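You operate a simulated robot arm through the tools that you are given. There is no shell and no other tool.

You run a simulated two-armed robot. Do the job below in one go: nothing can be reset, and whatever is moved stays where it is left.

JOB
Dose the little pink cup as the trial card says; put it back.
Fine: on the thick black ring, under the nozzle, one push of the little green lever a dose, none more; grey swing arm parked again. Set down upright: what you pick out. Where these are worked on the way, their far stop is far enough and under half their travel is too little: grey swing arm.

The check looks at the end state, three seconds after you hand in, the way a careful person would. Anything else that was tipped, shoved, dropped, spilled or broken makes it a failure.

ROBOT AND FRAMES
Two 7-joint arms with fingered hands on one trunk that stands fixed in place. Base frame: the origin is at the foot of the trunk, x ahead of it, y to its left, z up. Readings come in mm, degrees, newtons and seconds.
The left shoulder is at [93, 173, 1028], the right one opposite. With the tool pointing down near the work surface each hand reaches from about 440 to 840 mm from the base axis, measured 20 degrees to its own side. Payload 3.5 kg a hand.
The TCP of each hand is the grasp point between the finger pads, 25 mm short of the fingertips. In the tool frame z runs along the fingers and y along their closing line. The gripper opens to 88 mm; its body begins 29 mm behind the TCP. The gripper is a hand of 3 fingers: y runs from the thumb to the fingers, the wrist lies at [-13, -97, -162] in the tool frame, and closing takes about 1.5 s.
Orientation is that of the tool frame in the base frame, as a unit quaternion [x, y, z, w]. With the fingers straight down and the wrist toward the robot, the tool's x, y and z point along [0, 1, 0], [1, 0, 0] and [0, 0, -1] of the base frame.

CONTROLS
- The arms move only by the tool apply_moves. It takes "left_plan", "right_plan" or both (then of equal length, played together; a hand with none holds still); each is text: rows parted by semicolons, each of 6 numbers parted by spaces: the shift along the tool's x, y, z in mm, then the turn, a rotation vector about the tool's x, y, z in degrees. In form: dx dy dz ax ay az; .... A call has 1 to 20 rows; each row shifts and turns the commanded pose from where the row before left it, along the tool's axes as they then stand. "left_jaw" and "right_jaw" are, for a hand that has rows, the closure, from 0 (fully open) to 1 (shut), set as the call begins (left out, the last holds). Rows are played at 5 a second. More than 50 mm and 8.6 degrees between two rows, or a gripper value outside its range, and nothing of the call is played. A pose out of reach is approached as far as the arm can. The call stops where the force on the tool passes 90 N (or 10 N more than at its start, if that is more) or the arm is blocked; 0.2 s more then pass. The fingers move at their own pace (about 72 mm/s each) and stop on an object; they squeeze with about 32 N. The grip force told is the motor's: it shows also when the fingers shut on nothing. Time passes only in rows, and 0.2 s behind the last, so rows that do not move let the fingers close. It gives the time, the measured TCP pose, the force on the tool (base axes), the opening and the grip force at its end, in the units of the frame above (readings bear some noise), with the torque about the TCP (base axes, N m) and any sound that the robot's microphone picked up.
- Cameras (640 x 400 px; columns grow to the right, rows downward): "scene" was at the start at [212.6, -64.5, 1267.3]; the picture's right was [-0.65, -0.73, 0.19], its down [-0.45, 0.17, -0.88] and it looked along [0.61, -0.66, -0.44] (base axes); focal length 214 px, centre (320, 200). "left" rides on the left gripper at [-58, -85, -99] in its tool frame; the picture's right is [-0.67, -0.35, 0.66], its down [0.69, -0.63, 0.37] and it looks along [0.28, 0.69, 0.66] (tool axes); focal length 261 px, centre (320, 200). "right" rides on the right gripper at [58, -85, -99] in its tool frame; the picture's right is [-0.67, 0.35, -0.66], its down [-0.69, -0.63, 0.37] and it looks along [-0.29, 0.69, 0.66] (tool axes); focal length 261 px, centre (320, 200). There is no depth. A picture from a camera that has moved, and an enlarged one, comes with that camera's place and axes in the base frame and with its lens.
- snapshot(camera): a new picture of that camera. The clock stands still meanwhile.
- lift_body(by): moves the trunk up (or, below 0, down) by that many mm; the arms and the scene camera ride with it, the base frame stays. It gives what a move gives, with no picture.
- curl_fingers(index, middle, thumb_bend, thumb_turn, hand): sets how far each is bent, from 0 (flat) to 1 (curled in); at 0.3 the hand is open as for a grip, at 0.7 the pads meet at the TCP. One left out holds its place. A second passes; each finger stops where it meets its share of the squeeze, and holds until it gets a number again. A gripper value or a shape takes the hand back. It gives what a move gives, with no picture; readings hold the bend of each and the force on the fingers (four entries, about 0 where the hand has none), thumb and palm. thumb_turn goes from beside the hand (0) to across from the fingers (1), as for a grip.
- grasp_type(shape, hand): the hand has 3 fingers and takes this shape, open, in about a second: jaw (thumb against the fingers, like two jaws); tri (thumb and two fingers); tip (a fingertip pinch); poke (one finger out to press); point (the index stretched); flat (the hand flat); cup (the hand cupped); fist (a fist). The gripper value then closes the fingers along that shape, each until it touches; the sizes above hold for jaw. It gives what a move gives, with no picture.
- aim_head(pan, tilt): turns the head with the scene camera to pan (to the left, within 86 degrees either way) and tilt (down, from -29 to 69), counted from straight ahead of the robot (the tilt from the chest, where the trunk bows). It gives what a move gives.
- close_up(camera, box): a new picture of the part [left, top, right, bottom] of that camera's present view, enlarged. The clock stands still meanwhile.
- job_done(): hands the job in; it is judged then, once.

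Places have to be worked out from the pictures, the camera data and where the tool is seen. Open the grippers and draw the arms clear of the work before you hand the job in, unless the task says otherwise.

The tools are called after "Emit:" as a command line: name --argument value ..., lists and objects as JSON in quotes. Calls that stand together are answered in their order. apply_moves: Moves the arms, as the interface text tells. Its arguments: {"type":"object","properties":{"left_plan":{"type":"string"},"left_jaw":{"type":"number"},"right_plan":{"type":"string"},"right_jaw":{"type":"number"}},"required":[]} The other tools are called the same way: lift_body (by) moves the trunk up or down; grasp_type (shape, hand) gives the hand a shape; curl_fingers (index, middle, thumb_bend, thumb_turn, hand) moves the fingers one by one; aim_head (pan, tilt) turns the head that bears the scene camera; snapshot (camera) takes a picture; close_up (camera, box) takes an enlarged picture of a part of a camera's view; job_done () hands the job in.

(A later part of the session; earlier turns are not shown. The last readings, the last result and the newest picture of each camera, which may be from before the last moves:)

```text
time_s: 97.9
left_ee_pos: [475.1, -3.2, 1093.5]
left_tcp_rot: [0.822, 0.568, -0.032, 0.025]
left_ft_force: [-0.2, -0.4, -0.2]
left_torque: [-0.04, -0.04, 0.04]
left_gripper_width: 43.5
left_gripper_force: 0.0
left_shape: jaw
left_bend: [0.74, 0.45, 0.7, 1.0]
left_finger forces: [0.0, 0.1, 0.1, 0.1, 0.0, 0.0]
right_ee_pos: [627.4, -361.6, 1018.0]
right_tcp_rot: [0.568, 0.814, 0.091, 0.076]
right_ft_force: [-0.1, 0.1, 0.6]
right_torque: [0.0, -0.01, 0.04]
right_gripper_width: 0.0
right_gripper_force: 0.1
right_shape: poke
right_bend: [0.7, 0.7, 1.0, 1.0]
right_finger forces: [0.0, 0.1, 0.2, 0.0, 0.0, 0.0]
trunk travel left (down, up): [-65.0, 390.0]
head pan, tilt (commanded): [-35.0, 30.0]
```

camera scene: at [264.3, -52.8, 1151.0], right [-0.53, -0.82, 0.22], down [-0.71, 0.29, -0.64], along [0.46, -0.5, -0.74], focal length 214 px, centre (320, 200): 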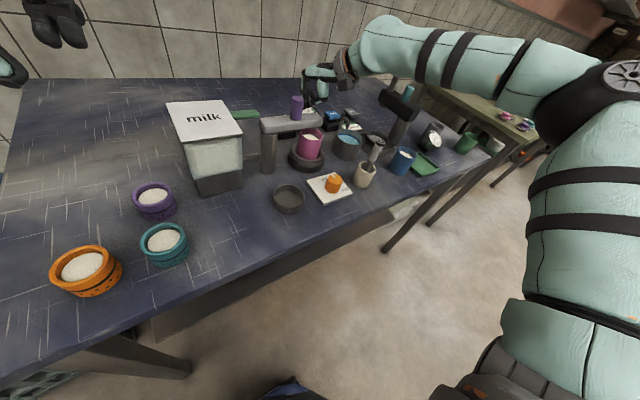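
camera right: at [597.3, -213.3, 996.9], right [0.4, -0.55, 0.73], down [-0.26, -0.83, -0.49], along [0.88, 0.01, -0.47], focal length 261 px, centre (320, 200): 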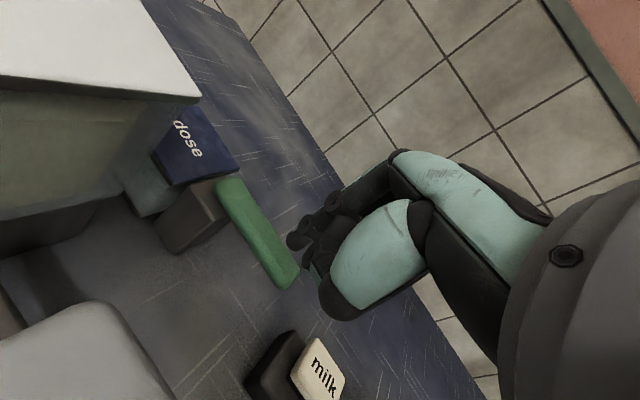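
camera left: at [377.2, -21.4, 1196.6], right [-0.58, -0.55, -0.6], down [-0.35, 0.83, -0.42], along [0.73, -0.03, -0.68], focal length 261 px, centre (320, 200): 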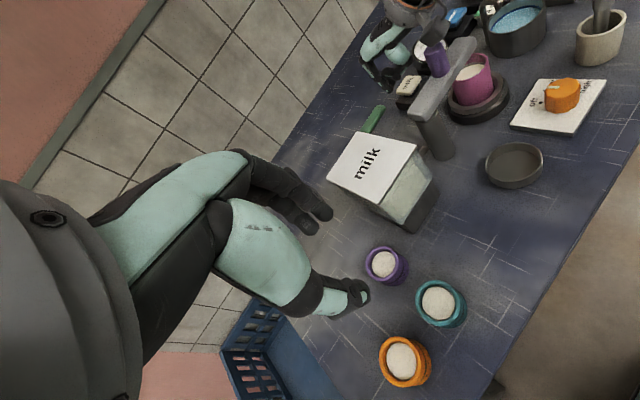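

Clear at (627,-362,1018). I lower the trunk by 40 mm.

Emit:
lift_body --by -40

Emit:
apply_moves --right_plan "0 0 0 7 0 0;0 0 0 7 0 0;0 0 0 0 0 -7.5;0 0 0 0 0 -7.5;0 0 0 0 0 -7.5;0 0 0 0 0 -7.5;0 0 0 -7.5 0 0;0 0 0 -7.5 0 0;0 0 0 0 0 0"

Emit:
snapshot --camera "scene"

Emit:
snapshot --camera "right"

```text
time_s: 98.8
left_ee_pos: [472.4, -3.4, 1056.0]
left_tcp_rot: [0.822, 0.568, -0.032, 0.027]
left_ft_force: [-0.2, 0.1, 0.6]
left_torque: [-0.01, -0.01, -0.01]
left_gripper_width: 43.7
left_gripper_force: 0.1
left_shape: jaw
left_bend: [0.74, 0.45, 0.7, 1.0]
left_finger forces: [0.0, 0.1, 0.0, 0.0, 0.0, 0.1]
right_ee_pos: [623.8, -361.0, 980.7]
right_tcp_rot: [0.569, 0.814, 0.092, 0.078]
right_ft_force: [-1.0, 0.0, 0.5]
right_torque: [-0.03, -0.02, 0.01]
right_gripper_width: 0.0
right_gripper_force: 0.1
right_shape: poke
right_bend: [0.7, 0.7, 1.0, 1.0]
right_finger forces: [0.0, 0.0, 0.1, 0.0, 0.1, 0.0]
trunk travel left (down, up): [-25.0, 430.0]
head pan, tilt (commanded): [-35.0, 30.0]
```

```text
time_s: 100.8
left_ee_pos: [474.9, -2.4, 1054.1]
left_tcp_rot: [0.822, 0.568, -0.032, 0.026]
left_ft_force: [-0.2, 0.9, 0.7]
left_torque: [-0.03, 0.01, 0.01]
left_gripper_width: 43.8
left_gripper_force: 0.0
left_shape: jaw
left_bend: [0.74, 0.45, 0.7, 1.0]
left_finger forces: [0.0, 0.0, 0.1, 0.0, 0.1, 0.0]
right_ee_pos: [625.0, -360.5, 978.7]
right_tcp_rot: [0.338, 0.933, 0.113, 0.049]
right_ft_force: [0.1, -1.1, -0.1]
right_torque: [-0.03, 0.0, -0.02]
right_gripper_width: 0.0
right_gripper_force: 0.1
right_shape: poke
right_bend: [0.7, 0.7, 1.0, 1.0]
right_finger forces: [0.0, 0.1, 0.0, 0.0, 0.0, 0.0]
trunk travel left (down, up): [-25.0, 430.0]
head pan, tilt (commanded): [-35.0, 30.0]
```

```text
taken
camera scene: at [302.1, -52.5, 1084.8], right [-0.51, -0.82, 0.27], down [-0.76, 0.29, -0.58], along [0.4, -0.5, -0.77], focal length 214 px, centre (320, 200)
```

scene: 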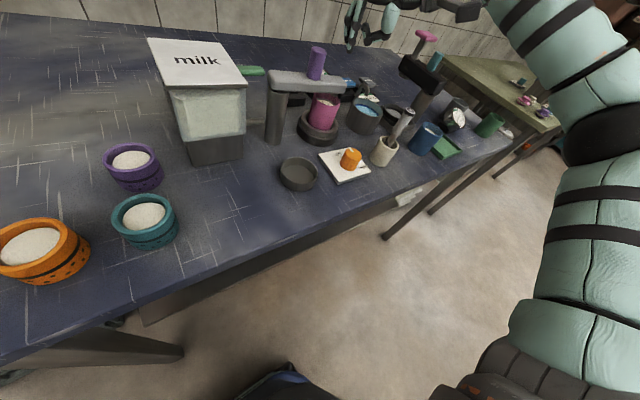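

```text
taken
camera right: at [510.8, -404.7, 1054.9], right [0.62, -0.29, 0.73], down [0.2, -0.84, -0.5], along [0.76, 0.45, -0.47], focal length 261 px, centre (320, 200)
```

right: 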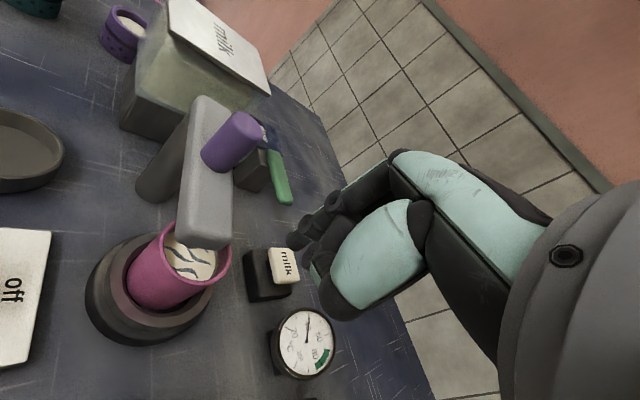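

With the wrist camera's offset, this 50° yaw would put the camera into the knob. With the trunk now lower, a yaw of 20° with only 5° tilt keeps ≈20 mm between wrist and knob and is within reach, so I take that posture.

Emit:
apply_moves --right_plan "0 0 0 7.5 0 0;0 0 0 7.5 0 0;0 0 0 0 0 7.5;0 0 0 0 0 7.5;0 0 0 0 0 7.5;0 0 0 0 0 7.5;0 0 0 -4 0 0;0 0 0 0 0 0"

```text
time_s: 102.6
left_ee_pos: [474.7, -2.5, 1054.5]
left_tcp_rot: [0.822, 0.568, -0.034, 0.026]
left_ft_force: [-0.3, 0.3, 0.6]
left_torque: [0.01, -0.02, 0.01]
left_gripper_width: 43.5
left_gripper_force: 0.1
left_shape: jaw
left_bend: [0.74, 0.45, 0.7, 1.0]
left_finger forces: [0.0, 0.0, 0.1, 0.1, 0.0, 0.0]
right_ee_pos: [626.2, -360.8, 978.7]
right_tcp_rot: [0.573, 0.819, 0.021, 0.027]
right_ft_force: [0.9, -1.3, 0.8]
right_torque: [-0.01, -0.02, 0.03]
right_gripper_width: 0.0
right_gripper_force: 0.1
right_shape: poke
right_bend: [0.7, 0.7, 1.0, 1.0]
right_finger forces: [0.1, 0.0, 0.1, 0.1, 0.0, 0.0]
trunk travel left (down, up): [-25.0, 430.0]
head pan, tilt (commanded): [-35.0, 30.0]
```

I add 4° tilt for reach margin (still ≈13 mm clearance to the knob) and move back to hover over the lever.

Emit:
apply_moves --right_plan "0 0 0 -4 0 0;9.1 18.6 13.5 0 0 0;9.1 18.6 13.5 0 0 0;9.1 18.6 13.5 0 0 0;9.1 18.6 13.5 0 0 0;0 0 0 0 0 0"

Emit:
apply_moves --right_plan "18.6 16.6 7 0 0 0;18.6 16.6 7 0 0 0;18.6 16.6 7 0 0 0;0 0 0 0 0 0"

Emit:
snapshot --camera "scene"

Emit:
close_up --camera "left" --box '[320, 20, 500, 150]'

```text
time_s: 104.0
left_ee_pos: [473.7, -4.6, 1055.2]
left_tcp_rot: [0.822, 0.568, -0.032, 0.026]
left_ft_force: [-0.1, -0.4, 0.0]
left_torque: [0.01, 0.02, 0.02]
left_gripper_width: 43.8
left_gripper_force: 0.0
left_shape: jaw
left_bend: [0.74, 0.45, 0.7, 1.0]
left_finger forces: [0.0, 0.0, 0.0, 0.0, 0.0, 0.0]
right_ee_pos: [689.2, -300.9, 935.0]
right_tcp_rot: [0.572, 0.818, 0.049, 0.047]
right_ft_force: [0.0, 0.5, 1.2]
right_torque: [0.01, 0.0, -0.02]
right_gripper_width: 0.0
right_gripper_force: 0.0
right_shape: poke
right_bend: [0.7, 0.7, 1.0, 1.0]
right_finger forces: [0.1, 0.1, 0.0, 0.0, 0.0, 0.0]
trunk travel left (down, up): [-25.0, 430.0]
head pan, tilt (commanded): [-35.0, 30.0]
```

```text
time_s: 105.0
left_ee_pos: [474.2, -3.7, 1054.1]
left_tcp_rot: [0.822, 0.568, -0.031, 0.026]
left_ft_force: [-0.5, -1.3, 0.3]
left_torque: [-0.01, 0.0, 0.0]
left_gripper_width: 43.5
left_gripper_force: 0.1
left_shape: jaw
left_bend: [0.74, 0.45, 0.7, 1.0]
left_finger forces: [0.0, 0.0, 0.0, 0.0, 0.0, 0.0]
right_ee_pos: [719.4, -231.0, 918.1]
right_tcp_rot: [0.572, 0.817, 0.05, 0.047]
right_ft_force: [0.0, 0.0, 0.2]
right_torque: [-0.03, -0.02, 0.04]
right_gripper_width: 0.0
right_gripper_force: 0.0
right_shape: poke
right_bend: [0.7, 0.7, 1.0, 1.0]
right_finger forces: [0.1, 0.1, 0.0, 0.0, 0.0, 0.0]
trunk travel left (down, up): [-25.0, 430.0]
head pan, tilt (commanded): [-35.0, 30.0]
```

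```text
taken
camera scene: at [301.6, -52.7, 1085.0], right [-0.51, -0.82, 0.27], down [-0.76, 0.29, -0.58], along [0.4, -0.5, -0.77], focal length 214 px, centre (320, 200)
```

scene: 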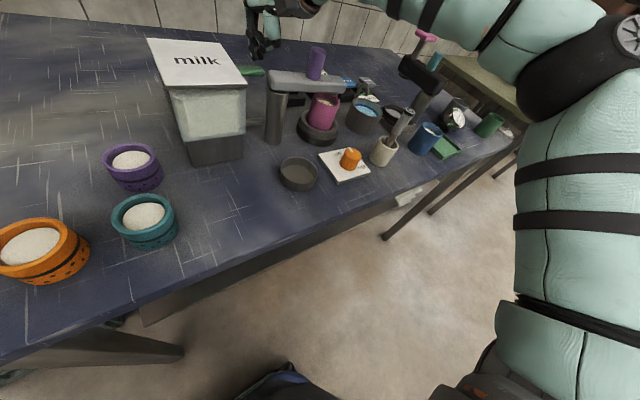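

```text
3.08 times, centred on (410, 85) of left
camera zoom: at [376.9, -20.9, 1156.8], right [-0.58, -0.55, -0.6], down [-0.35, 0.83, -0.43], along [0.74, -0.03, -0.68], focal length 802 px, centre (43, 554)
```

zoom: 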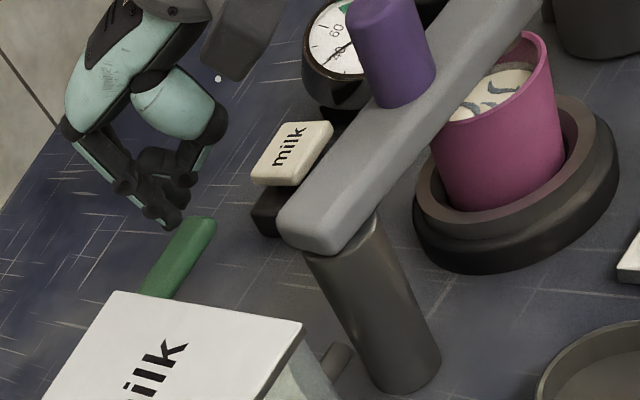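

Reach is fine at (719,-231,918). I turn the head to watch wrist and knob, and lower to just at the lever's top.

Emit:
aim_head --pan -35 --tilt 15

Emit:
apply_moves --right_plan "0.2 -1.25 9 0 0 0;0.2 -1.25 9 0 0 0;0 0 0 0 0 0"

Emit:
snapshot --camera "scene"

Emit:
close_up --camera "left" --box '[335, 50, 415, 130]'

```text
time_s: 105.7
left_ee_pos: [473.9, -3.1, 1054.5]
left_tcp_rot: [0.822, 0.568, -0.032, 0.026]
left_ft_force: [0.3, -0.4, -0.3]
left_torque: [0.0, -0.01, 0.0]
left_gripper_width: 43.7
left_gripper_force: 0.0
left_shape: jaw
left_bend: [0.74, 0.45, 0.7, 1.0]
left_finger forces: [0.0, 0.0, 0.0, 0.0, 0.0, 0.0]
right_ee_pos: [720.6, -230.8, 917.3]
right_tcp_rot: [0.573, 0.817, 0.049, 0.048]
right_ft_force: [-0.3, 0.2, -0.3]
right_torque: [0.02, 0.01, -0.02]
right_gripper_width: 0.0
right_gripper_force: 0.0
right_shape: poke
right_bend: [0.7, 0.7, 1.0, 1.0]
right_finger forces: [0.1, 0.0, 0.1, 0.0, 0.0, 0.1]
trunk travel left (down, up): [-25.0, 430.0]
head pan, tilt (commanded): [-35.0, 15.0]
```

```text
time_s: 106.5
left_ee_pos: [474.3, -2.1, 1054.2]
left_tcp_rot: [0.822, 0.568, -0.031, 0.026]
left_ft_force: [-0.2, -1.2, 0.5]
left_torque: [0.01, -0.02, -0.01]
left_gripper_width: 43.5
left_gripper_force: 0.0
left_shape: jaw
left_bend: [0.74, 0.45, 0.7, 1.0]
left_finger forces: [0.1, 0.0, 0.0, 0.1, 0.0, 0.1]
right_ee_pos: [719.9, -230.2, 901.7]
right_tcp_rot: [0.571, 0.818, 0.049, 0.047]
right_ft_force: [-0.5, 0.0, -0.4]
right_torque: [0.01, 0.02, 0.01]
right_gripper_width: 0.0
right_gripper_force: 0.1
right_shape: poke
right_bend: [0.7, 0.7, 1.0, 1.0]
right_finger forces: [0.0, 0.0, 0.0, 0.1, 0.0, 0.1]
trunk travel left (down, up): [-25.0, 430.0]
head pan, tilt (commanded): [-35.0, 15.0]
```

```text
taken
camera scene: at [315.5, -54.4, 1105.1], right [-0.51, -0.82, 0.27], down [-0.64, 0.15, -0.76], along [0.58, -0.55, -0.6], focal length 214 px, centre (320, 200)
```

scene: 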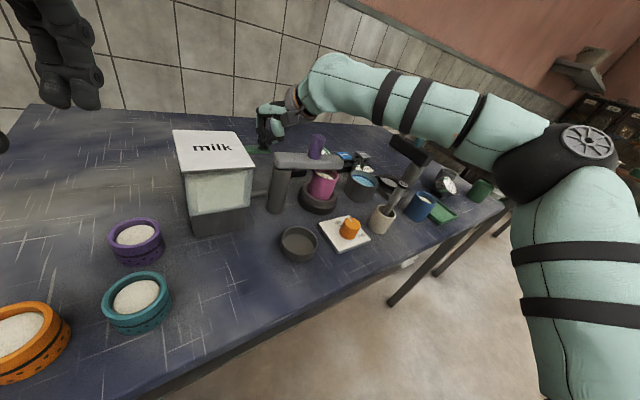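

```text
5.00 times, centred on (375, 90) of left
camera zoom: at [377.4, -20.9, 1156.5], right [-0.58, -0.55, -0.6], down [-0.36, 0.83, -0.43], along [0.73, -0.03, -0.68], focal length 1303 px, centre (45, 750)
```

zoom: 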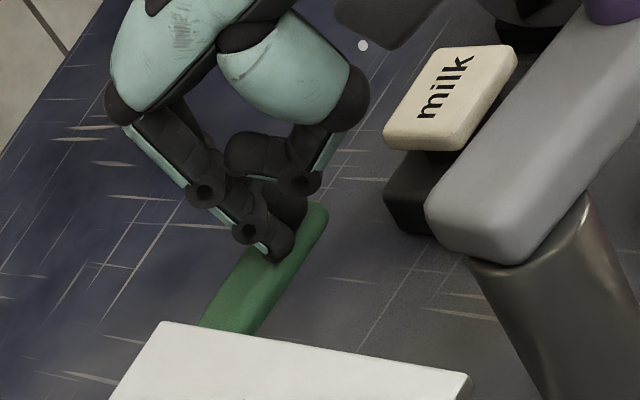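

The tips are centred on the lever. I zoom at the wrist-over-knob area to confirm clearance before the second push.

Emit:
close_up --camera "scene" --box '[230, 60, 390, 220]'

Emit:
close_up --camera "left" --box '[320, 0, 560, 130]'

```text
2.50 times, centred on (310, 140) of scene
camera zoom: at [315.5, -54.4, 1105.1], right [-0.51, -0.82, 0.27], down [-0.64, 0.15, -0.76], along [0.58, -0.55, -0.6], focal length 536 px, centre (345, 350)
```

zoom: 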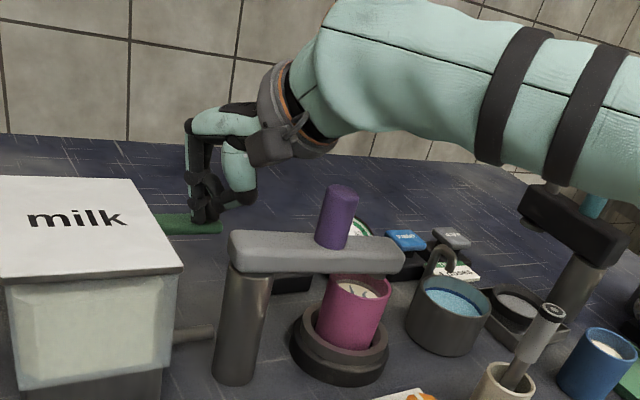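

```text
2.67 times, centred on (440, 65) of left
camera zoom: at [377.4, -20.9, 1156.5], right [-0.58, -0.55, -0.6], down [-0.36, 0.83, -0.43], along [0.73, -0.03, -0.68], focal length 695 px, centre (0, 560)
```

zoom: 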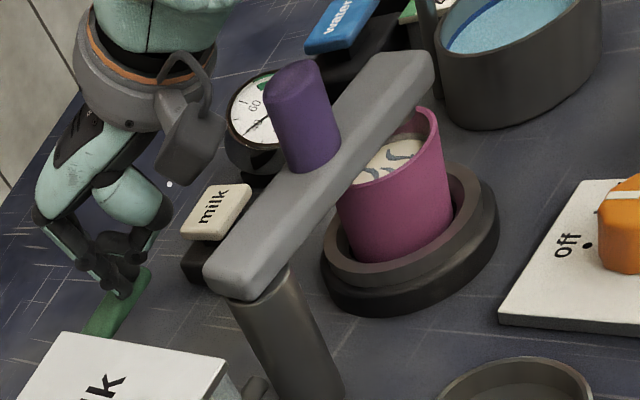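

About 13 mm clearance will remain at the bottom of the stroke. Second push: down 21 mm.

Emit:
apply_moves --right_plan "0.14 -0.95 6.93 0 0 0;0.14 -0.95 6.93 0 0 0;0.14 -0.95 6.93 0 0 0;0 0 0 0 0 0"

Emit:
close_up --camera "left" --box '[320, 0, 560, 130]'

Emit:
close_up --camera "scene" --box '[230, 60, 390, 220]'

```text
time_s: 107.5
left_ee_pos: [472.8, -2.4, 1055.7]
left_tcp_rot: [0.822, 0.568, -0.032, 0.026]
left_ft_force: [-0.4, 0.3, -0.1]
left_torque: [-0.03, 0.02, 0.02]
left_gripper_width: 43.7
left_gripper_force: 0.1
left_shape: jaw
left_bend: [0.74, 0.45, 0.7, 1.0]
left_finger forces: [0.0, 0.0, 0.0, 0.0, 0.0, 0.0]
right_ee_pos: [718.7, -228.4, 880.6]
right_tcp_rot: [0.572, 0.818, 0.049, 0.047]
right_ft_force: [-0.3, -1.1, 3.5]
right_torque: [0.01, -0.02, -0.04]
right_gripper_width: 0.1
right_gripper_force: 0.0
right_shape: poke
right_bend: [0.7, 0.7, 1.0, 1.0]
right_finger forces: [3.9, 0.0, 0.0, 0.1, 0.1, 0.0]
trunk travel left (down, up): [-25.0, 430.0]
head pan, tilt (commanded): [-35.0, 15.0]
```

```text
2.67 times, centred on (440, 65) of left
camera zoom: at [376.7, -20.8, 1156.9], right [-0.58, -0.55, -0.6], down [-0.35, 0.83, -0.43], along [0.74, -0.03, -0.68], focal length 695 px, centre (0, 560)
```

zoom: 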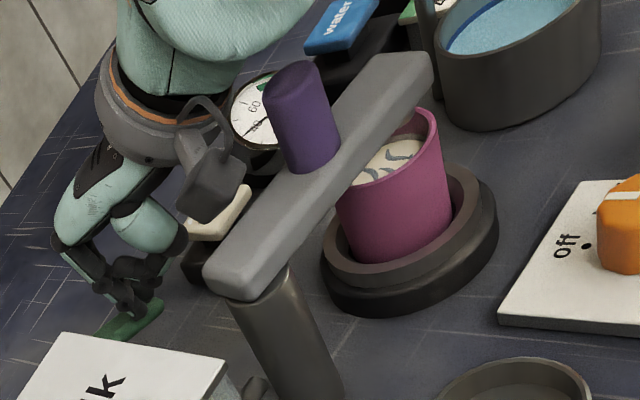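

```text
2.50 times, centred on (310, 140) of scene
camera zoom: at [314.8, -54.3, 1105.4], right [-0.51, -0.82, 0.27], down [-0.63, 0.15, -0.76], along [0.58, -0.55, -0.6], focal length 536 px, centre (345, 350)
```

zoom: 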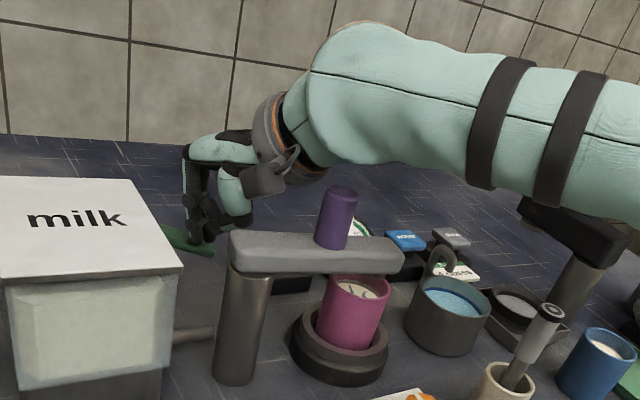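

The lever is down with 3.5 N. I zoom into the cup to see whether the second dose has come.

Emit:
close_up --camera "left" --box '[430, 30, 500, 80]'

Emit:
close_up --camera "scene" --box '[300, 160, 340, 195]'

Emit:
close_up --camera "left" --box '[330, 50, 400, 130]'

```text
8.00 times, centred on (465, 55) of left
camera zoom: at [376.7, -20.8, 1156.9], right [-0.58, -0.55, -0.6], down [-0.35, 0.83, -0.43], along [0.74, -0.03, -0.68], focal length 2085 px, centre (-840, 1360)
```

zoom: 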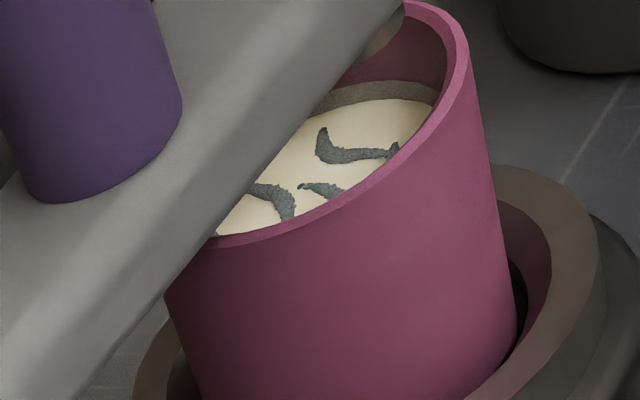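

```text
11.43 times, centred on (320, 178) of scene
camera zoom: at [314.8, -54.3, 1105.4], right [-0.51, -0.82, 0.27], down [-0.63, 0.15, -0.76], along [0.58, -0.55, -0.6], focal length 2451 px, centre (320, 457)
```

zoom: 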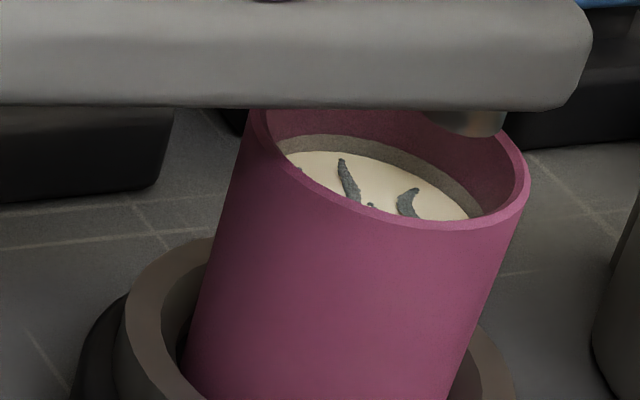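

```text
5.00 times, centred on (365, 90) of left
camera zoom: at [376.7, -20.8, 1156.9], right [-0.58, -0.55, -0.6], down [-0.35, 0.83, -0.43], along [0.74, -0.03, -0.68], focal length 1303 px, centre (95, 750)
```

zoom: 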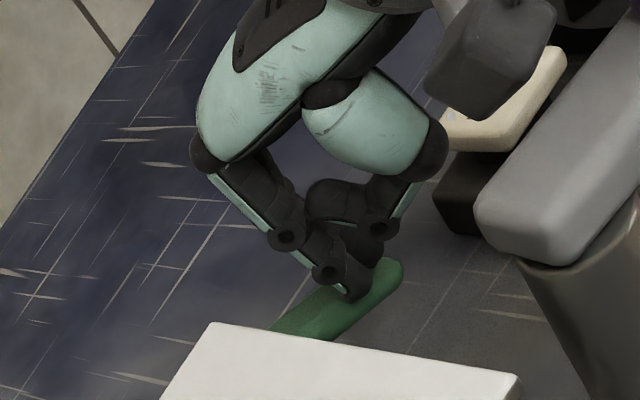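

I can't yet be sure the second dose came. Staying in the same stroke, I push 4 mm deeper and compare the cup's marks.

Emit:
apply_moves --right_plan "0.08 -0.54 3.96 0 0 0;0 0 0 0 0 0"

Emit:
close_up --camera "left" --box '[430, 30, 500, 80]'

Emit:
close_up --camera "scene" --box '[300, 160, 340, 195]'

Emit:
close_up --camera "left" --box '[330, 50, 400, 130]'

```text
time_s: 108.1
left_ee_pos: [472.0, -2.5, 1056.0]
left_tcp_rot: [0.822, 0.568, -0.031, 0.027]
left_ft_force: [-0.5, 0.0, -0.9]
left_torque: [0.01, 0.02, 0.0]
left_gripper_width: 43.5
left_gripper_force: 0.2
left_shape: jaw
left_bend: [0.74, 0.45, 0.7, 1.0]
left_finger forces: [0.1, 0.1, 0.1, 0.0, 0.1, 0.0]
right_ee_pos: [718.7, -230.0, 876.6]
right_tcp_rot: [0.572, 0.818, 0.049, 0.047]
right_ft_force: [-9.3, -0.7, 5.9]
right_torque: [0.01, 0.17, 0.08]
right_gripper_width: 0.0
right_gripper_force: 0.0
right_shape: poke
right_bend: [0.7, 0.7, 1.0, 1.0]
right_finger forces: [10.4, 0.0, 0.1, 0.1, 0.0, 0.0]
trunk travel left (down, up): [-25.0, 430.0]
head pan, tilt (commanded): [-35.0, 15.0]
```

```text
8.00 times, centred on (465, 55) of left
camera zoom: at [375.0, -20.8, 1157.4], right [-0.58, -0.55, -0.6], down [-0.35, 0.83, -0.43], along [0.74, -0.03, -0.68], focal length 2085 px, centre (-840, 1360)
```

zoom: 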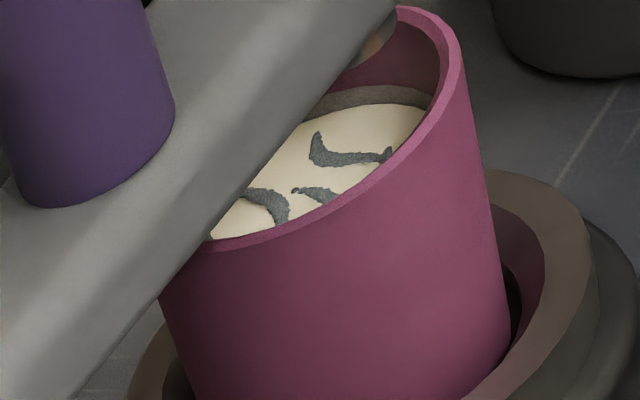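

```text
11.43 times, centred on (320, 178) of scene
camera zoom: at [313.2, -54.3, 1105.9], right [-0.51, -0.82, 0.26], down [-0.63, 0.15, -0.76], along [0.58, -0.55, -0.59], focal length 2451 px, centre (320, 457)
```

zoom: 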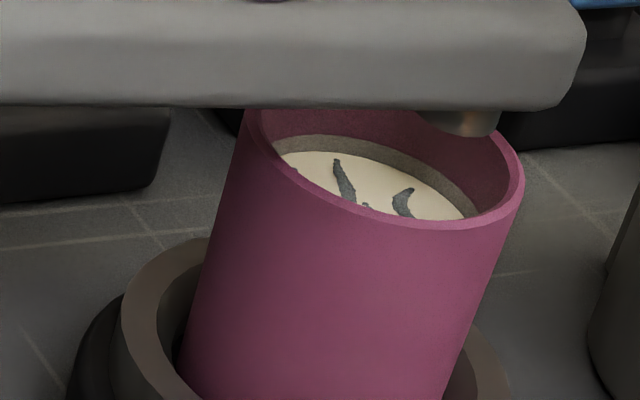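

```text
5.00 times, centred on (365, 90) of left
camera zoom: at [375.0, -20.8, 1157.4], right [-0.58, -0.55, -0.6], down [-0.35, 0.83, -0.43], along [0.74, -0.03, -0.68], focal length 1303 px, centre (95, 750)
```

zoom: 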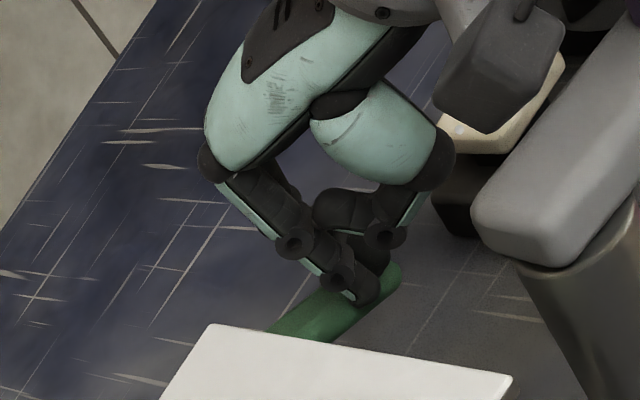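

The lever's end reached z≈840, as deep as at the first dose (it is on its stop), so the second push is complete. I release by rising 38 mm and inspect the cup.

Emit:
apply_moves --right_plan "-0.2 1.3 -9.4 0 0 0;-0.2 1.3 -9.4 0 0 0;-0.2 1.3 -9.4 0 0 0;-0.2 1.3 -9.4 0 0 0;0 0 0 0 0 0"

Emit:
close_up --camera "left" --box '[430, 30, 500, 80]'

Emit:
close_up --camera "scene" --box '[300, 160, 340, 195]'

Emit:
close_up --camera "left" --box '[330, 50, 400, 130]'

```text
time_s: 109.3
left_ee_pos: [474.9, -2.9, 1054.0]
left_tcp_rot: [0.822, 0.568, -0.032, 0.026]
left_ft_force: [0.8, -0.3, 0.0]
left_torque: [0.01, -0.03, -0.01]
left_gripper_width: 43.7
left_gripper_force: 0.1
left_shape: jaw
left_bend: [0.74, 0.45, 0.7, 1.0]
left_finger forces: [0.0, 0.0, 0.0, 0.1, 0.1, 0.0]
right_ee_pos: [720.1, -231.5, 914.8]
right_tcp_rot: [0.572, 0.818, 0.049, 0.046]
right_ft_force: [1.2, 0.0, 1.2]
right_torque: [-0.01, 0.01, 0.0]
right_gripper_width: 0.1
right_gripper_force: 0.1
right_shape: poke
right_bend: [0.7, 0.7, 1.0, 1.0]
right_finger forces: [0.0, 0.1, 0.1, 0.0, 0.0, 0.0]
trunk travel left (down, up): [-25.0, 430.0]
head pan, tilt (commanded): [-35.0, 15.0]
```

```text
8.00 times, centred on (465, 55) of left
camera zoom: at [377.7, -21.0, 1156.4], right [-0.58, -0.55, -0.6], down [-0.36, 0.83, -0.42], along [0.73, -0.03, -0.68], focal length 2085 px, centre (-840, 1360)
```

zoom: 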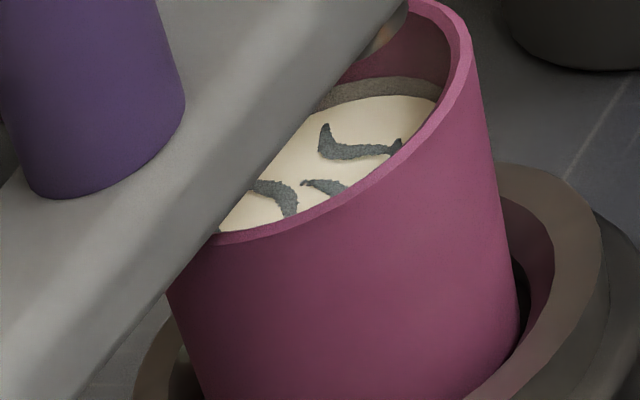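

```text
11.43 times, centred on (320, 178) of scene
camera zoom: at [315.7, -54.4, 1105.0], right [-0.51, -0.82, 0.27], down [-0.64, 0.15, -0.76], along [0.58, -0.55, -0.6], focal length 2451 px, centre (320, 457)
```

zoom: 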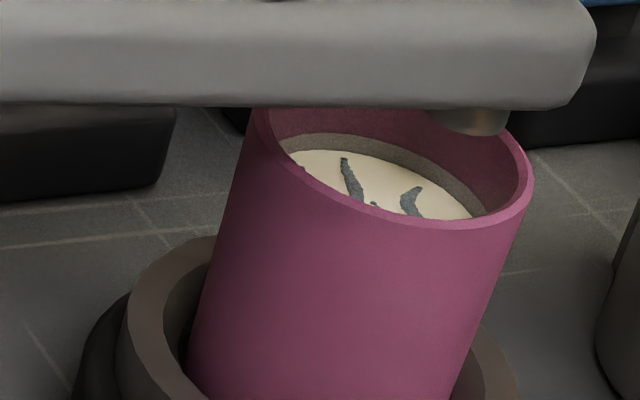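

```text
5.00 times, centred on (365, 90) of left
camera zoom: at [377.7, -21.0, 1156.4], right [-0.58, -0.55, -0.6], down [-0.36, 0.83, -0.42], along [0.73, -0.03, -0.68], focal length 1303 px, centre (95, 750)
```

zoom: 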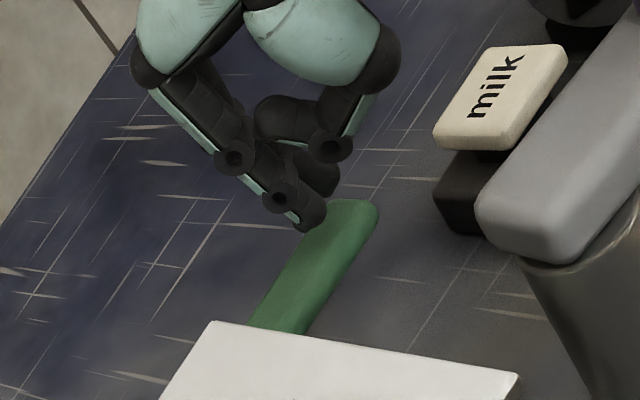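

The lever is back up. I keep high-zoom pictures of the cup as reference, shift 3 mm toward +x to sit better on the lever, and do the third push down to z≈881.

Emit:
apply_moves --right_plan "-1 2.8 0.4 0 0 0;0.17 -1.15 8.4 0 0 0;0.17 -1.15 8.4 0 0 0;0.17 -1.15 8.4 0 0 0;0.17 -1.15 8.4 0 0 0;0 0 0 0 0 0"

Emit:
close_up --camera "left" --box '[430, 30, 500, 80]'

Emit:
close_up --camera "scene" --box '[300, 160, 340, 195]'

Emit:
close_up --camera "left" --box '[330, 50, 400, 130]'

```text
time_s: 110.7
left_ee_pos: [473.9, -2.5, 1055.4]
left_tcp_rot: [0.822, 0.568, -0.032, 0.027]
left_ft_force: [0.1, -0.7, 0.4]
left_torque: [0.0, 0.0, 0.03]
left_gripper_width: 43.7
left_gripper_force: 0.1
left_shape: jaw
left_bend: [0.74, 0.45, 0.7, 1.0]
left_finger forces: [0.1, 0.1, 0.1, 0.1, 0.1, 0.0]
right_ee_pos: [722.1, -229.0, 881.4]
right_tcp_rot: [0.572, 0.817, 0.05, 0.048]
right_ft_force: [-1.3, -2.7, 8.8]
right_torque: [0.03, 0.04, 0.01]
right_gripper_width: 0.1
right_gripper_force: 0.1
right_shape: poke
right_bend: [0.7, 0.7, 1.0, 1.0]
right_finger forces: [8.5, 0.0, 0.0, 0.0, 0.0, 0.1]
trunk travel left (down, up): [-25.0, 430.0]
head pan, tilt (commanded): [-35.0, 15.0]
```

```text
8.00 times, centred on (465, 55) of left
camera zoom: at [375.9, -21.0, 1157.3], right [-0.58, -0.55, -0.6], down [-0.35, 0.83, -0.43], along [0.74, -0.03, -0.68], focal length 2085 px, centre (-840, 1360)
```

zoom: 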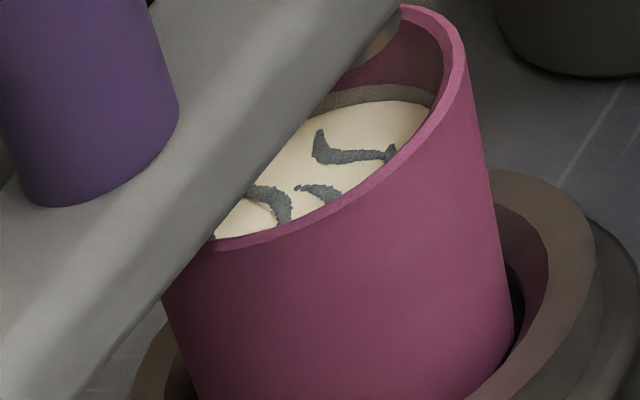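

```text
11.43 times, centred on (320, 178) of scene
camera zoom: at [314.0, -54.4, 1105.8], right [-0.51, -0.82, 0.26], down [-0.63, 0.15, -0.76], along [0.58, -0.55, -0.59], focal length 2451 px, centre (320, 457)
```

zoom: 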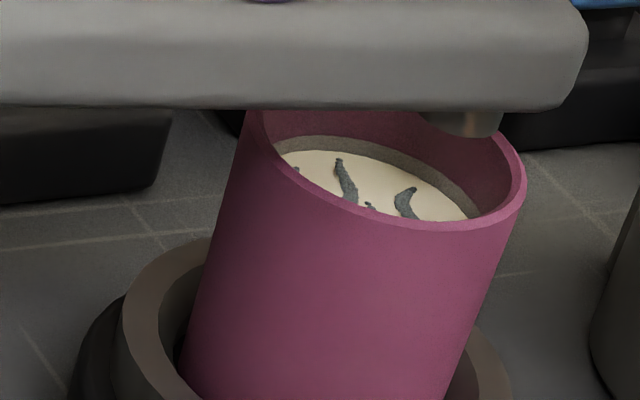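

```text
5.00 times, centred on (365, 90) of left
camera zoom: at [375.9, -21.0, 1157.3], right [-0.58, -0.55, -0.6], down [-0.35, 0.83, -0.43], along [0.74, -0.03, -0.68], focal length 1303 px, centre (95, 750)
```

zoom: 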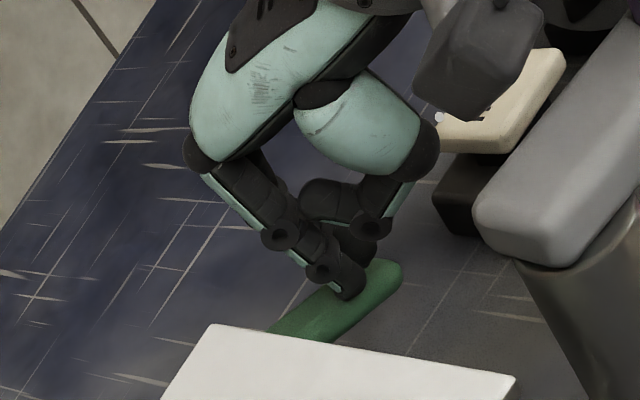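

Third push is at the lever's stop (9 N, same lever angle as the first dose). I release it fully.

Emit:
apply_moves --right_plan "-0.17 1.15 -8.4 0 0 0;-0.17 1.15 -8.4 0 0 0;-0.17 1.15 -8.4 0 0 0;-0.17 1.15 -8.4 0 0 0;0 0 0 0 0 0"

Emit:
close_up --camera "left" --box '[320, 20, 520, 150]'

Emit:
close_up --camera "left" --box '[430, 30, 500, 80]'

Emit:
close_up --camera "scene" --box '[230, 60, 390, 220]'

```text
time_s: 111.9
left_ee_pos: [474.5, -3.4, 1055.2]
left_tcp_rot: [0.822, 0.568, -0.032, 0.026]
left_ft_force: [-0.4, -0.2, 0.6]
left_torque: [-0.01, 0.02, 0.03]
left_gripper_width: 43.7
left_gripper_force: 0.1
left_shape: jaw
left_bend: [0.74, 0.45, 0.7, 1.0]
left_finger forces: [0.0, 0.0, 0.0, 0.1, 0.0, 0.1]
right_ee_pos: [722.5, -229.8, 914.1]
right_tcp_rot: [0.572, 0.817, 0.048, 0.047]
right_ft_force: [0.1, 0.0, 0.2]
right_torque: [-0.02, 0.01, 0.0]
right_gripper_width: 0.0
right_gripper_force: 0.0
right_shape: poke
right_bend: [0.7, 0.7, 1.0, 1.0]
right_finger forces: [0.0, 0.1, 0.0, 0.0, 0.0, 0.0]
trunk travel left (down, up): [-25.0, 430.0]
head pan, tilt (commanded): [-35.0, 15.0]
```

```text
3.08 times, centred on (420, 85) of left
camera zoom: at [377.6, -20.9, 1156.4], right [-0.58, -0.55, -0.6], down [-0.36, 0.83, -0.42], along [0.73, -0.03, -0.68], focal length 802 px, centre (12, 554)
```

zoom: 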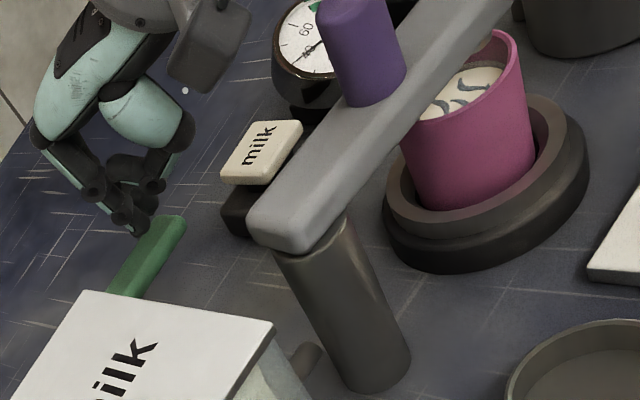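

```text
8.00 times, centred on (465, 55) of left
camera zoom: at [377.6, -20.9, 1156.4], right [-0.58, -0.55, -0.6], down [-0.36, 0.83, -0.42], along [0.73, -0.03, -0.68], focal length 2085 px, centre (-840, 1360)
```

zoom: 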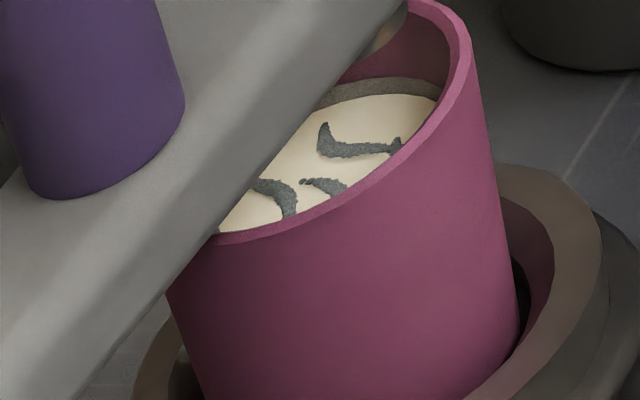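

```text
2.50 times, centred on (310, 140) of scene
camera zoom: at [315.6, -54.4, 1105.1], right [-0.51, -0.82, 0.27], down [-0.64, 0.15, -0.76], along [0.58, -0.55, -0.6], focal length 536 px, centre (345, 350)
```

zoom: 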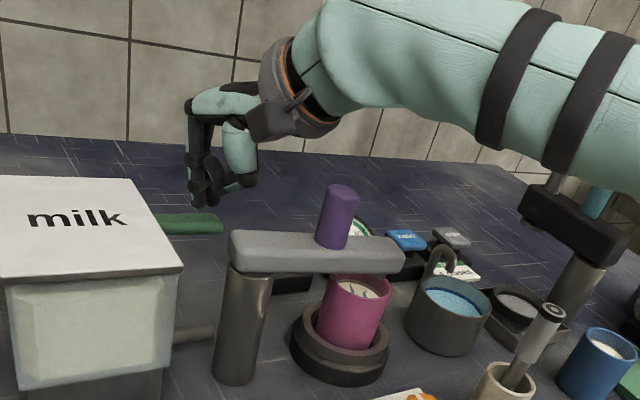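

Comparing same-view pictures, the marks became a bit bolder with the last push, and the lever is up again: three doses so far. Now the fourth and last push, same stroke.

Emit:
apply_moves --right_plan "0.17 -1.15 8.4 0 0 0;0.17 -1.15 8.4 0 0 0;0.17 -1.15 8.4 0 0 0;0.17 -1.15 8.4 0 0 0;0 0 0 0 0 0"

Emit:
close_up --camera "left" --box '[430, 30, 500, 80]'

Emit:
close_up --camera "left" --box '[330, 50, 400, 130]'

```text
time_s: 113.1
left_ee_pos: [473.0, -2.8, 1055.0]
left_tcp_rot: [0.822, 0.568, -0.031, 0.026]
left_ft_force: [-0.4, -0.3, -0.2]
left_torque: [0.04, -0.03, 0.02]
left_gripper_width: 43.7
left_gripper_force: 0.0
left_shape: jaw
left_bend: [0.74, 0.45, 0.7, 1.0]
left_finger forces: [0.0, 0.0, 0.1, 0.0, 0.0, 0.1]
right_ee_pos: [722.6, -231.0, 881.4]
right_tcp_rot: [0.572, 0.817, 0.048, 0.047]
right_ft_force: [-1.5, -1.0, 6.0]
right_torque: [-0.01, 0.01, -0.01]
right_gripper_width: 0.0
right_gripper_force: 0.1
right_shape: poke
right_bend: [0.7, 0.7, 1.0, 1.0]
right_finger forces: [5.8, 0.0, 0.1, 0.1, 0.0, 0.0]
trunk travel left (down, up): [-25.0, 430.0]
head pan, tilt (commanded): [-35.0, 15.0]
```

```text
8.00 times, centred on (465, 55) of left
camera zoom: at [376.4, -20.9, 1157.0], right [-0.58, -0.55, -0.6], down [-0.35, 0.83, -0.43], along [0.74, -0.03, -0.68], focal length 2085 px, centre (-840, 1360)
```

zoom: 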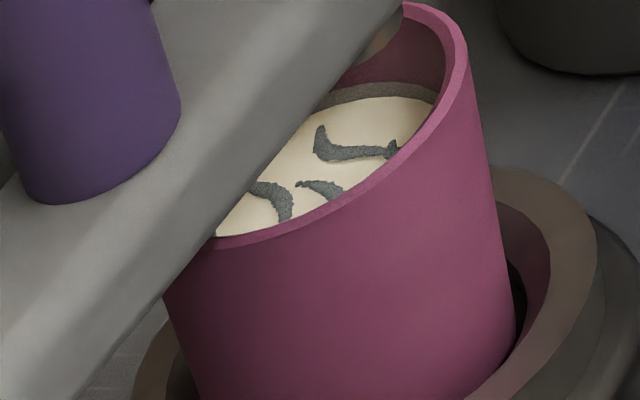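

```text
5.00 times, centred on (365, 90) of left
camera zoom: at [376.4, -20.9, 1157.0], right [-0.58, -0.55, -0.6], down [-0.35, 0.83, -0.43], along [0.74, -0.03, -0.68], focal length 1303 px, centre (95, 750)
```

zoom: 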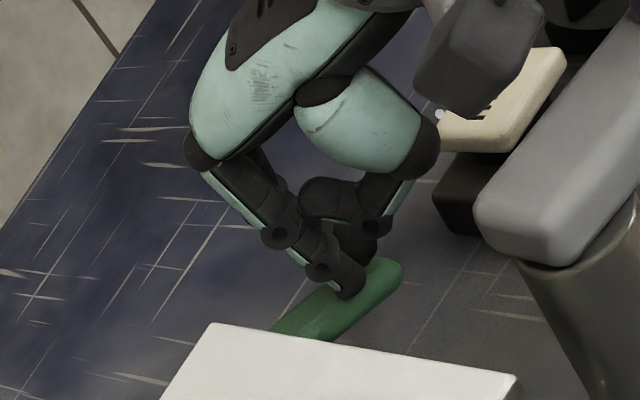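

Fourth push is at the same lever angle as the others. I add 2 mm in the same stroke to be sure it reaches the stop, then release.

Emit:
apply_moves --right_plan "0.04 -0.27 1.98 0 0 0;0 0 0 0 0 0"

Emit:
apply_moves --right_plan "-0.17 1.15 -8.4 0 0 0;-0.17 1.15 -8.4 0 0 0;-0.17 1.15 -8.4 0 0 0;-0.17 1.15 -8.4 0 0 0;-0.17 1.15 -4 0 0 0;0 0 0 0 0 0"

Emit:
close_up --camera "left" --box '[430, 30, 500, 80]'

Emit:
close_up --camera "left" --box '[320, 20, 520, 150]'

```text
time_s: 113.7
left_ee_pos: [472.6, -2.9, 1055.1]
left_tcp_rot: [0.822, 0.567, -0.031, 0.027]
left_ft_force: [0.6, -0.7, -0.6]
left_torque: [-0.02, -0.02, -0.02]
left_gripper_width: 43.7
left_gripper_force: 0.1
left_shape: jaw
left_bend: [0.74, 0.45, 0.7, 1.0]
left_finger forces: [0.0, 0.0, 0.0, 0.1, 0.0, 0.0]
right_ee_pos: [721.8, -230.2, 881.3]
right_tcp_rot: [0.572, 0.817, 0.05, 0.05]
right_ft_force: [-0.7, -3.8, 11.8]
right_torque: [0.01, 0.0, 0.02]
right_gripper_width: 0.0
right_gripper_force: 0.0
right_shape: poke
right_bend: [0.7, 0.7, 1.0, 1.0]
right_finger forces: [12.3, 0.1, 0.0, 0.1, 0.1, 0.1]
trunk travel left (down, up): [-25.0, 430.0]
head pan, tilt (commanded): [-35.0, 15.0]
```

```text
time_s: 115.1
left_ee_pos: [474.2, -4.1, 1054.6]
left_tcp_rot: [0.822, 0.568, -0.032, 0.026]
left_ft_force: [0.3, -0.8, 0.8]
left_torque: [0.0, -0.01, 0.0]
left_gripper_width: 43.6
left_gripper_force: 0.0
left_shape: jaw
left_bend: [0.74, 0.45, 0.7, 1.0]
left_finger forces: [0.1, 0.0, 0.0, 0.0, 0.1, 0.0]
right_ee_pos: [723.0, -230.0, 916.5]
right_tcp_rot: [0.571, 0.818, 0.049, 0.047]
right_ft_force: [0.9, -0.2, 0.3]
right_torque: [0.0, 0.0, 0.01]
right_gripper_width: 0.0
right_gripper_force: 0.0
right_shape: poke
right_bend: [0.7, 0.7, 1.0, 1.0]
right_finger forces: [0.0, 0.0, 0.0, 0.0, 0.0, 0.0]
trunk travel left (down, up): [-25.0, 430.0]
head pan, tilt (commanded): [-35.0, 15.0]
```

```text
8.00 times, centred on (465, 55) of left
camera zoom: at [377.5, -20.9, 1156.5], right [-0.58, -0.55, -0.6], down [-0.36, 0.83, -0.43], along [0.73, -0.03, -0.68], focal length 2085 px, centre (-840, 1360)
```

zoom: 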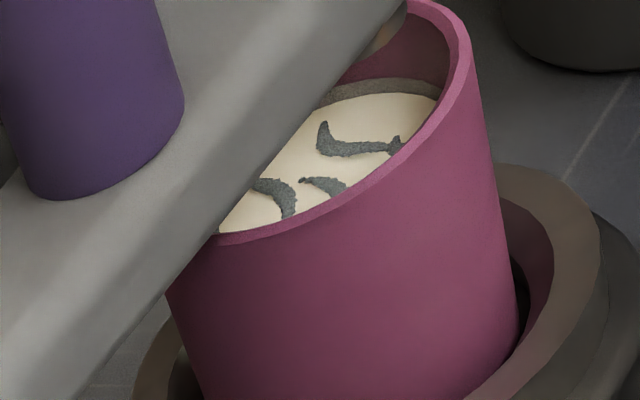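

```text
3.08 times, centred on (420, 85) of left
camera zoom: at [377.5, -20.9, 1156.5], right [-0.58, -0.55, -0.6], down [-0.36, 0.83, -0.43], along [0.73, -0.03, -0.68], focal length 802 px, centre (12, 554)
```

zoom: 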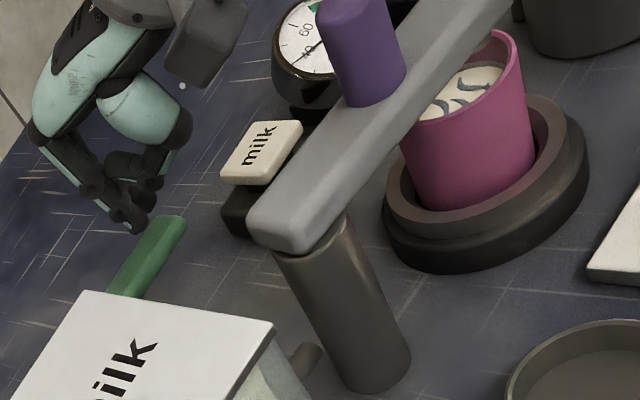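

Four full pushes are done and the lever is up. I withdraw the right hand the way it came, take out the tilt, and bring the trunk back to its original height.

Emit:
apply_moves --right_plan "-18.3 -17.4 -7.8 0 0 0;-18.3 -17.4 -7.8 0 0 0;-18.3 -17.4 -7.8 0 0 0;-9.1 -18.5 -14 0 0 0;-9.1 -18.5 -14 0 0 0;-9.1 -18.5 -14 0 0 0;-9.1 -18.5 -14 0 0 0;0 0 0 7.6 0 0;0 0 0 0 0 0"

Emit:
lift_body --by 100

Emit:
snapshot --camera "right"

Emit:
close_up --camera "left" --box '[380, 20, 580, 180]'

```text
time_s: 117.1
left_ee_pos: [474.8, -4.3, 1054.2]
left_tcp_rot: [0.822, 0.568, -0.031, 0.026]
left_ft_force: [0.1, 0.1, -0.3]
left_torque: [0.04, 0.0, 0.05]
left_gripper_width: 43.7
left_gripper_force: 0.1
left_shape: jaw
left_bend: [0.74, 0.45, 0.7, 1.0]
left_finger forces: [0.0, 0.0, 0.1, 0.0, 0.0, 0.0]
right_ee_pos: [627.0, -362.1, 980.2]
right_tcp_rot: [0.573, 0.819, -0.006, 0.009]
right_ft_force: [-0.8, -0.9, -0.4]
right_torque: [-0.02, 0.03, 0.03]
right_gripper_width: 0.0
right_gripper_force: 0.1
right_shape: poke
right_bend: [0.7, 0.7, 1.0, 1.0]
right_finger forces: [0.0, 0.0, 0.0, 0.0, 0.0, 0.0]
trunk travel left (down, up): [-25.0, 430.0]
head pan, tilt (commanded): [-35.0, 15.0]
```

```text
time_s: 118.5
left_ee_pos: [476.5, -3.3, 1154.5]
left_tcp_rot: [0.822, 0.568, -0.032, 0.026]
left_ft_force: [0.3, -0.7, -0.8]
left_torque: [0.01, 0.07, 0.06]
left_gripper_width: 43.7
left_gripper_force: 0.0
left_shape: jaw
left_bend: [0.74, 0.45, 0.7, 1.0]
left_finger forces: [0.0, 0.0, 0.0, 0.1, 0.1, 0.0]
right_ee_pos: [627.1, -362.1, 1078.7]
right_tcp_rot: [0.574, 0.819, -0.006, 0.009]
right_ft_force: [0.1, -0.7, -0.6]
right_torque: [0.01, -0.01, 0.01]
right_gripper_width: 0.1
right_gripper_force: 0.0
right_shape: poke
right_bend: [0.7, 0.7, 1.0, 1.0]
right_finger forces: [0.1, 0.0, 0.1, 0.1, 0.1, 0.1]
trunk travel left (down, up): [-125.0, 330.0]
head pan, tilt (commanded): [-35.0, 15.0]
```

```text
taken
camera right: at [526.8, -333.8, 1178.3], right [0.55, -0.5, 0.67], down [-0.35, -0.87, -0.35], along [0.75, -0.04, -0.65], focal length 261 px, centre (320, 200)
```

right: 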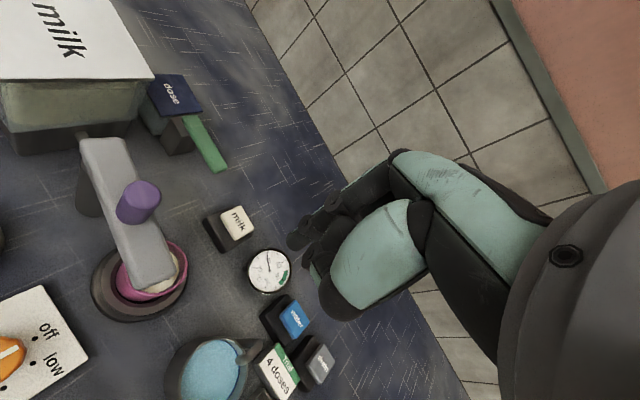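

```text
2.50 times, centred on (480, 100) of left
camera zoom: at [378.7, -21.1, 1255.8], right [-0.58, -0.55, -0.6], down [-0.36, 0.83, -0.42], along [0.73, -0.03, -0.68], focal length 652 px, centre (-80, 450)
```

zoom: 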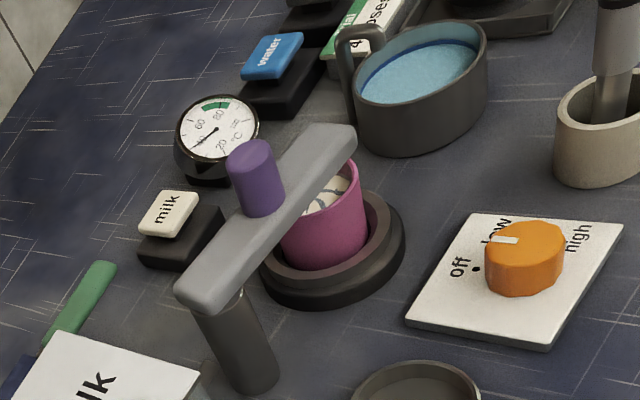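

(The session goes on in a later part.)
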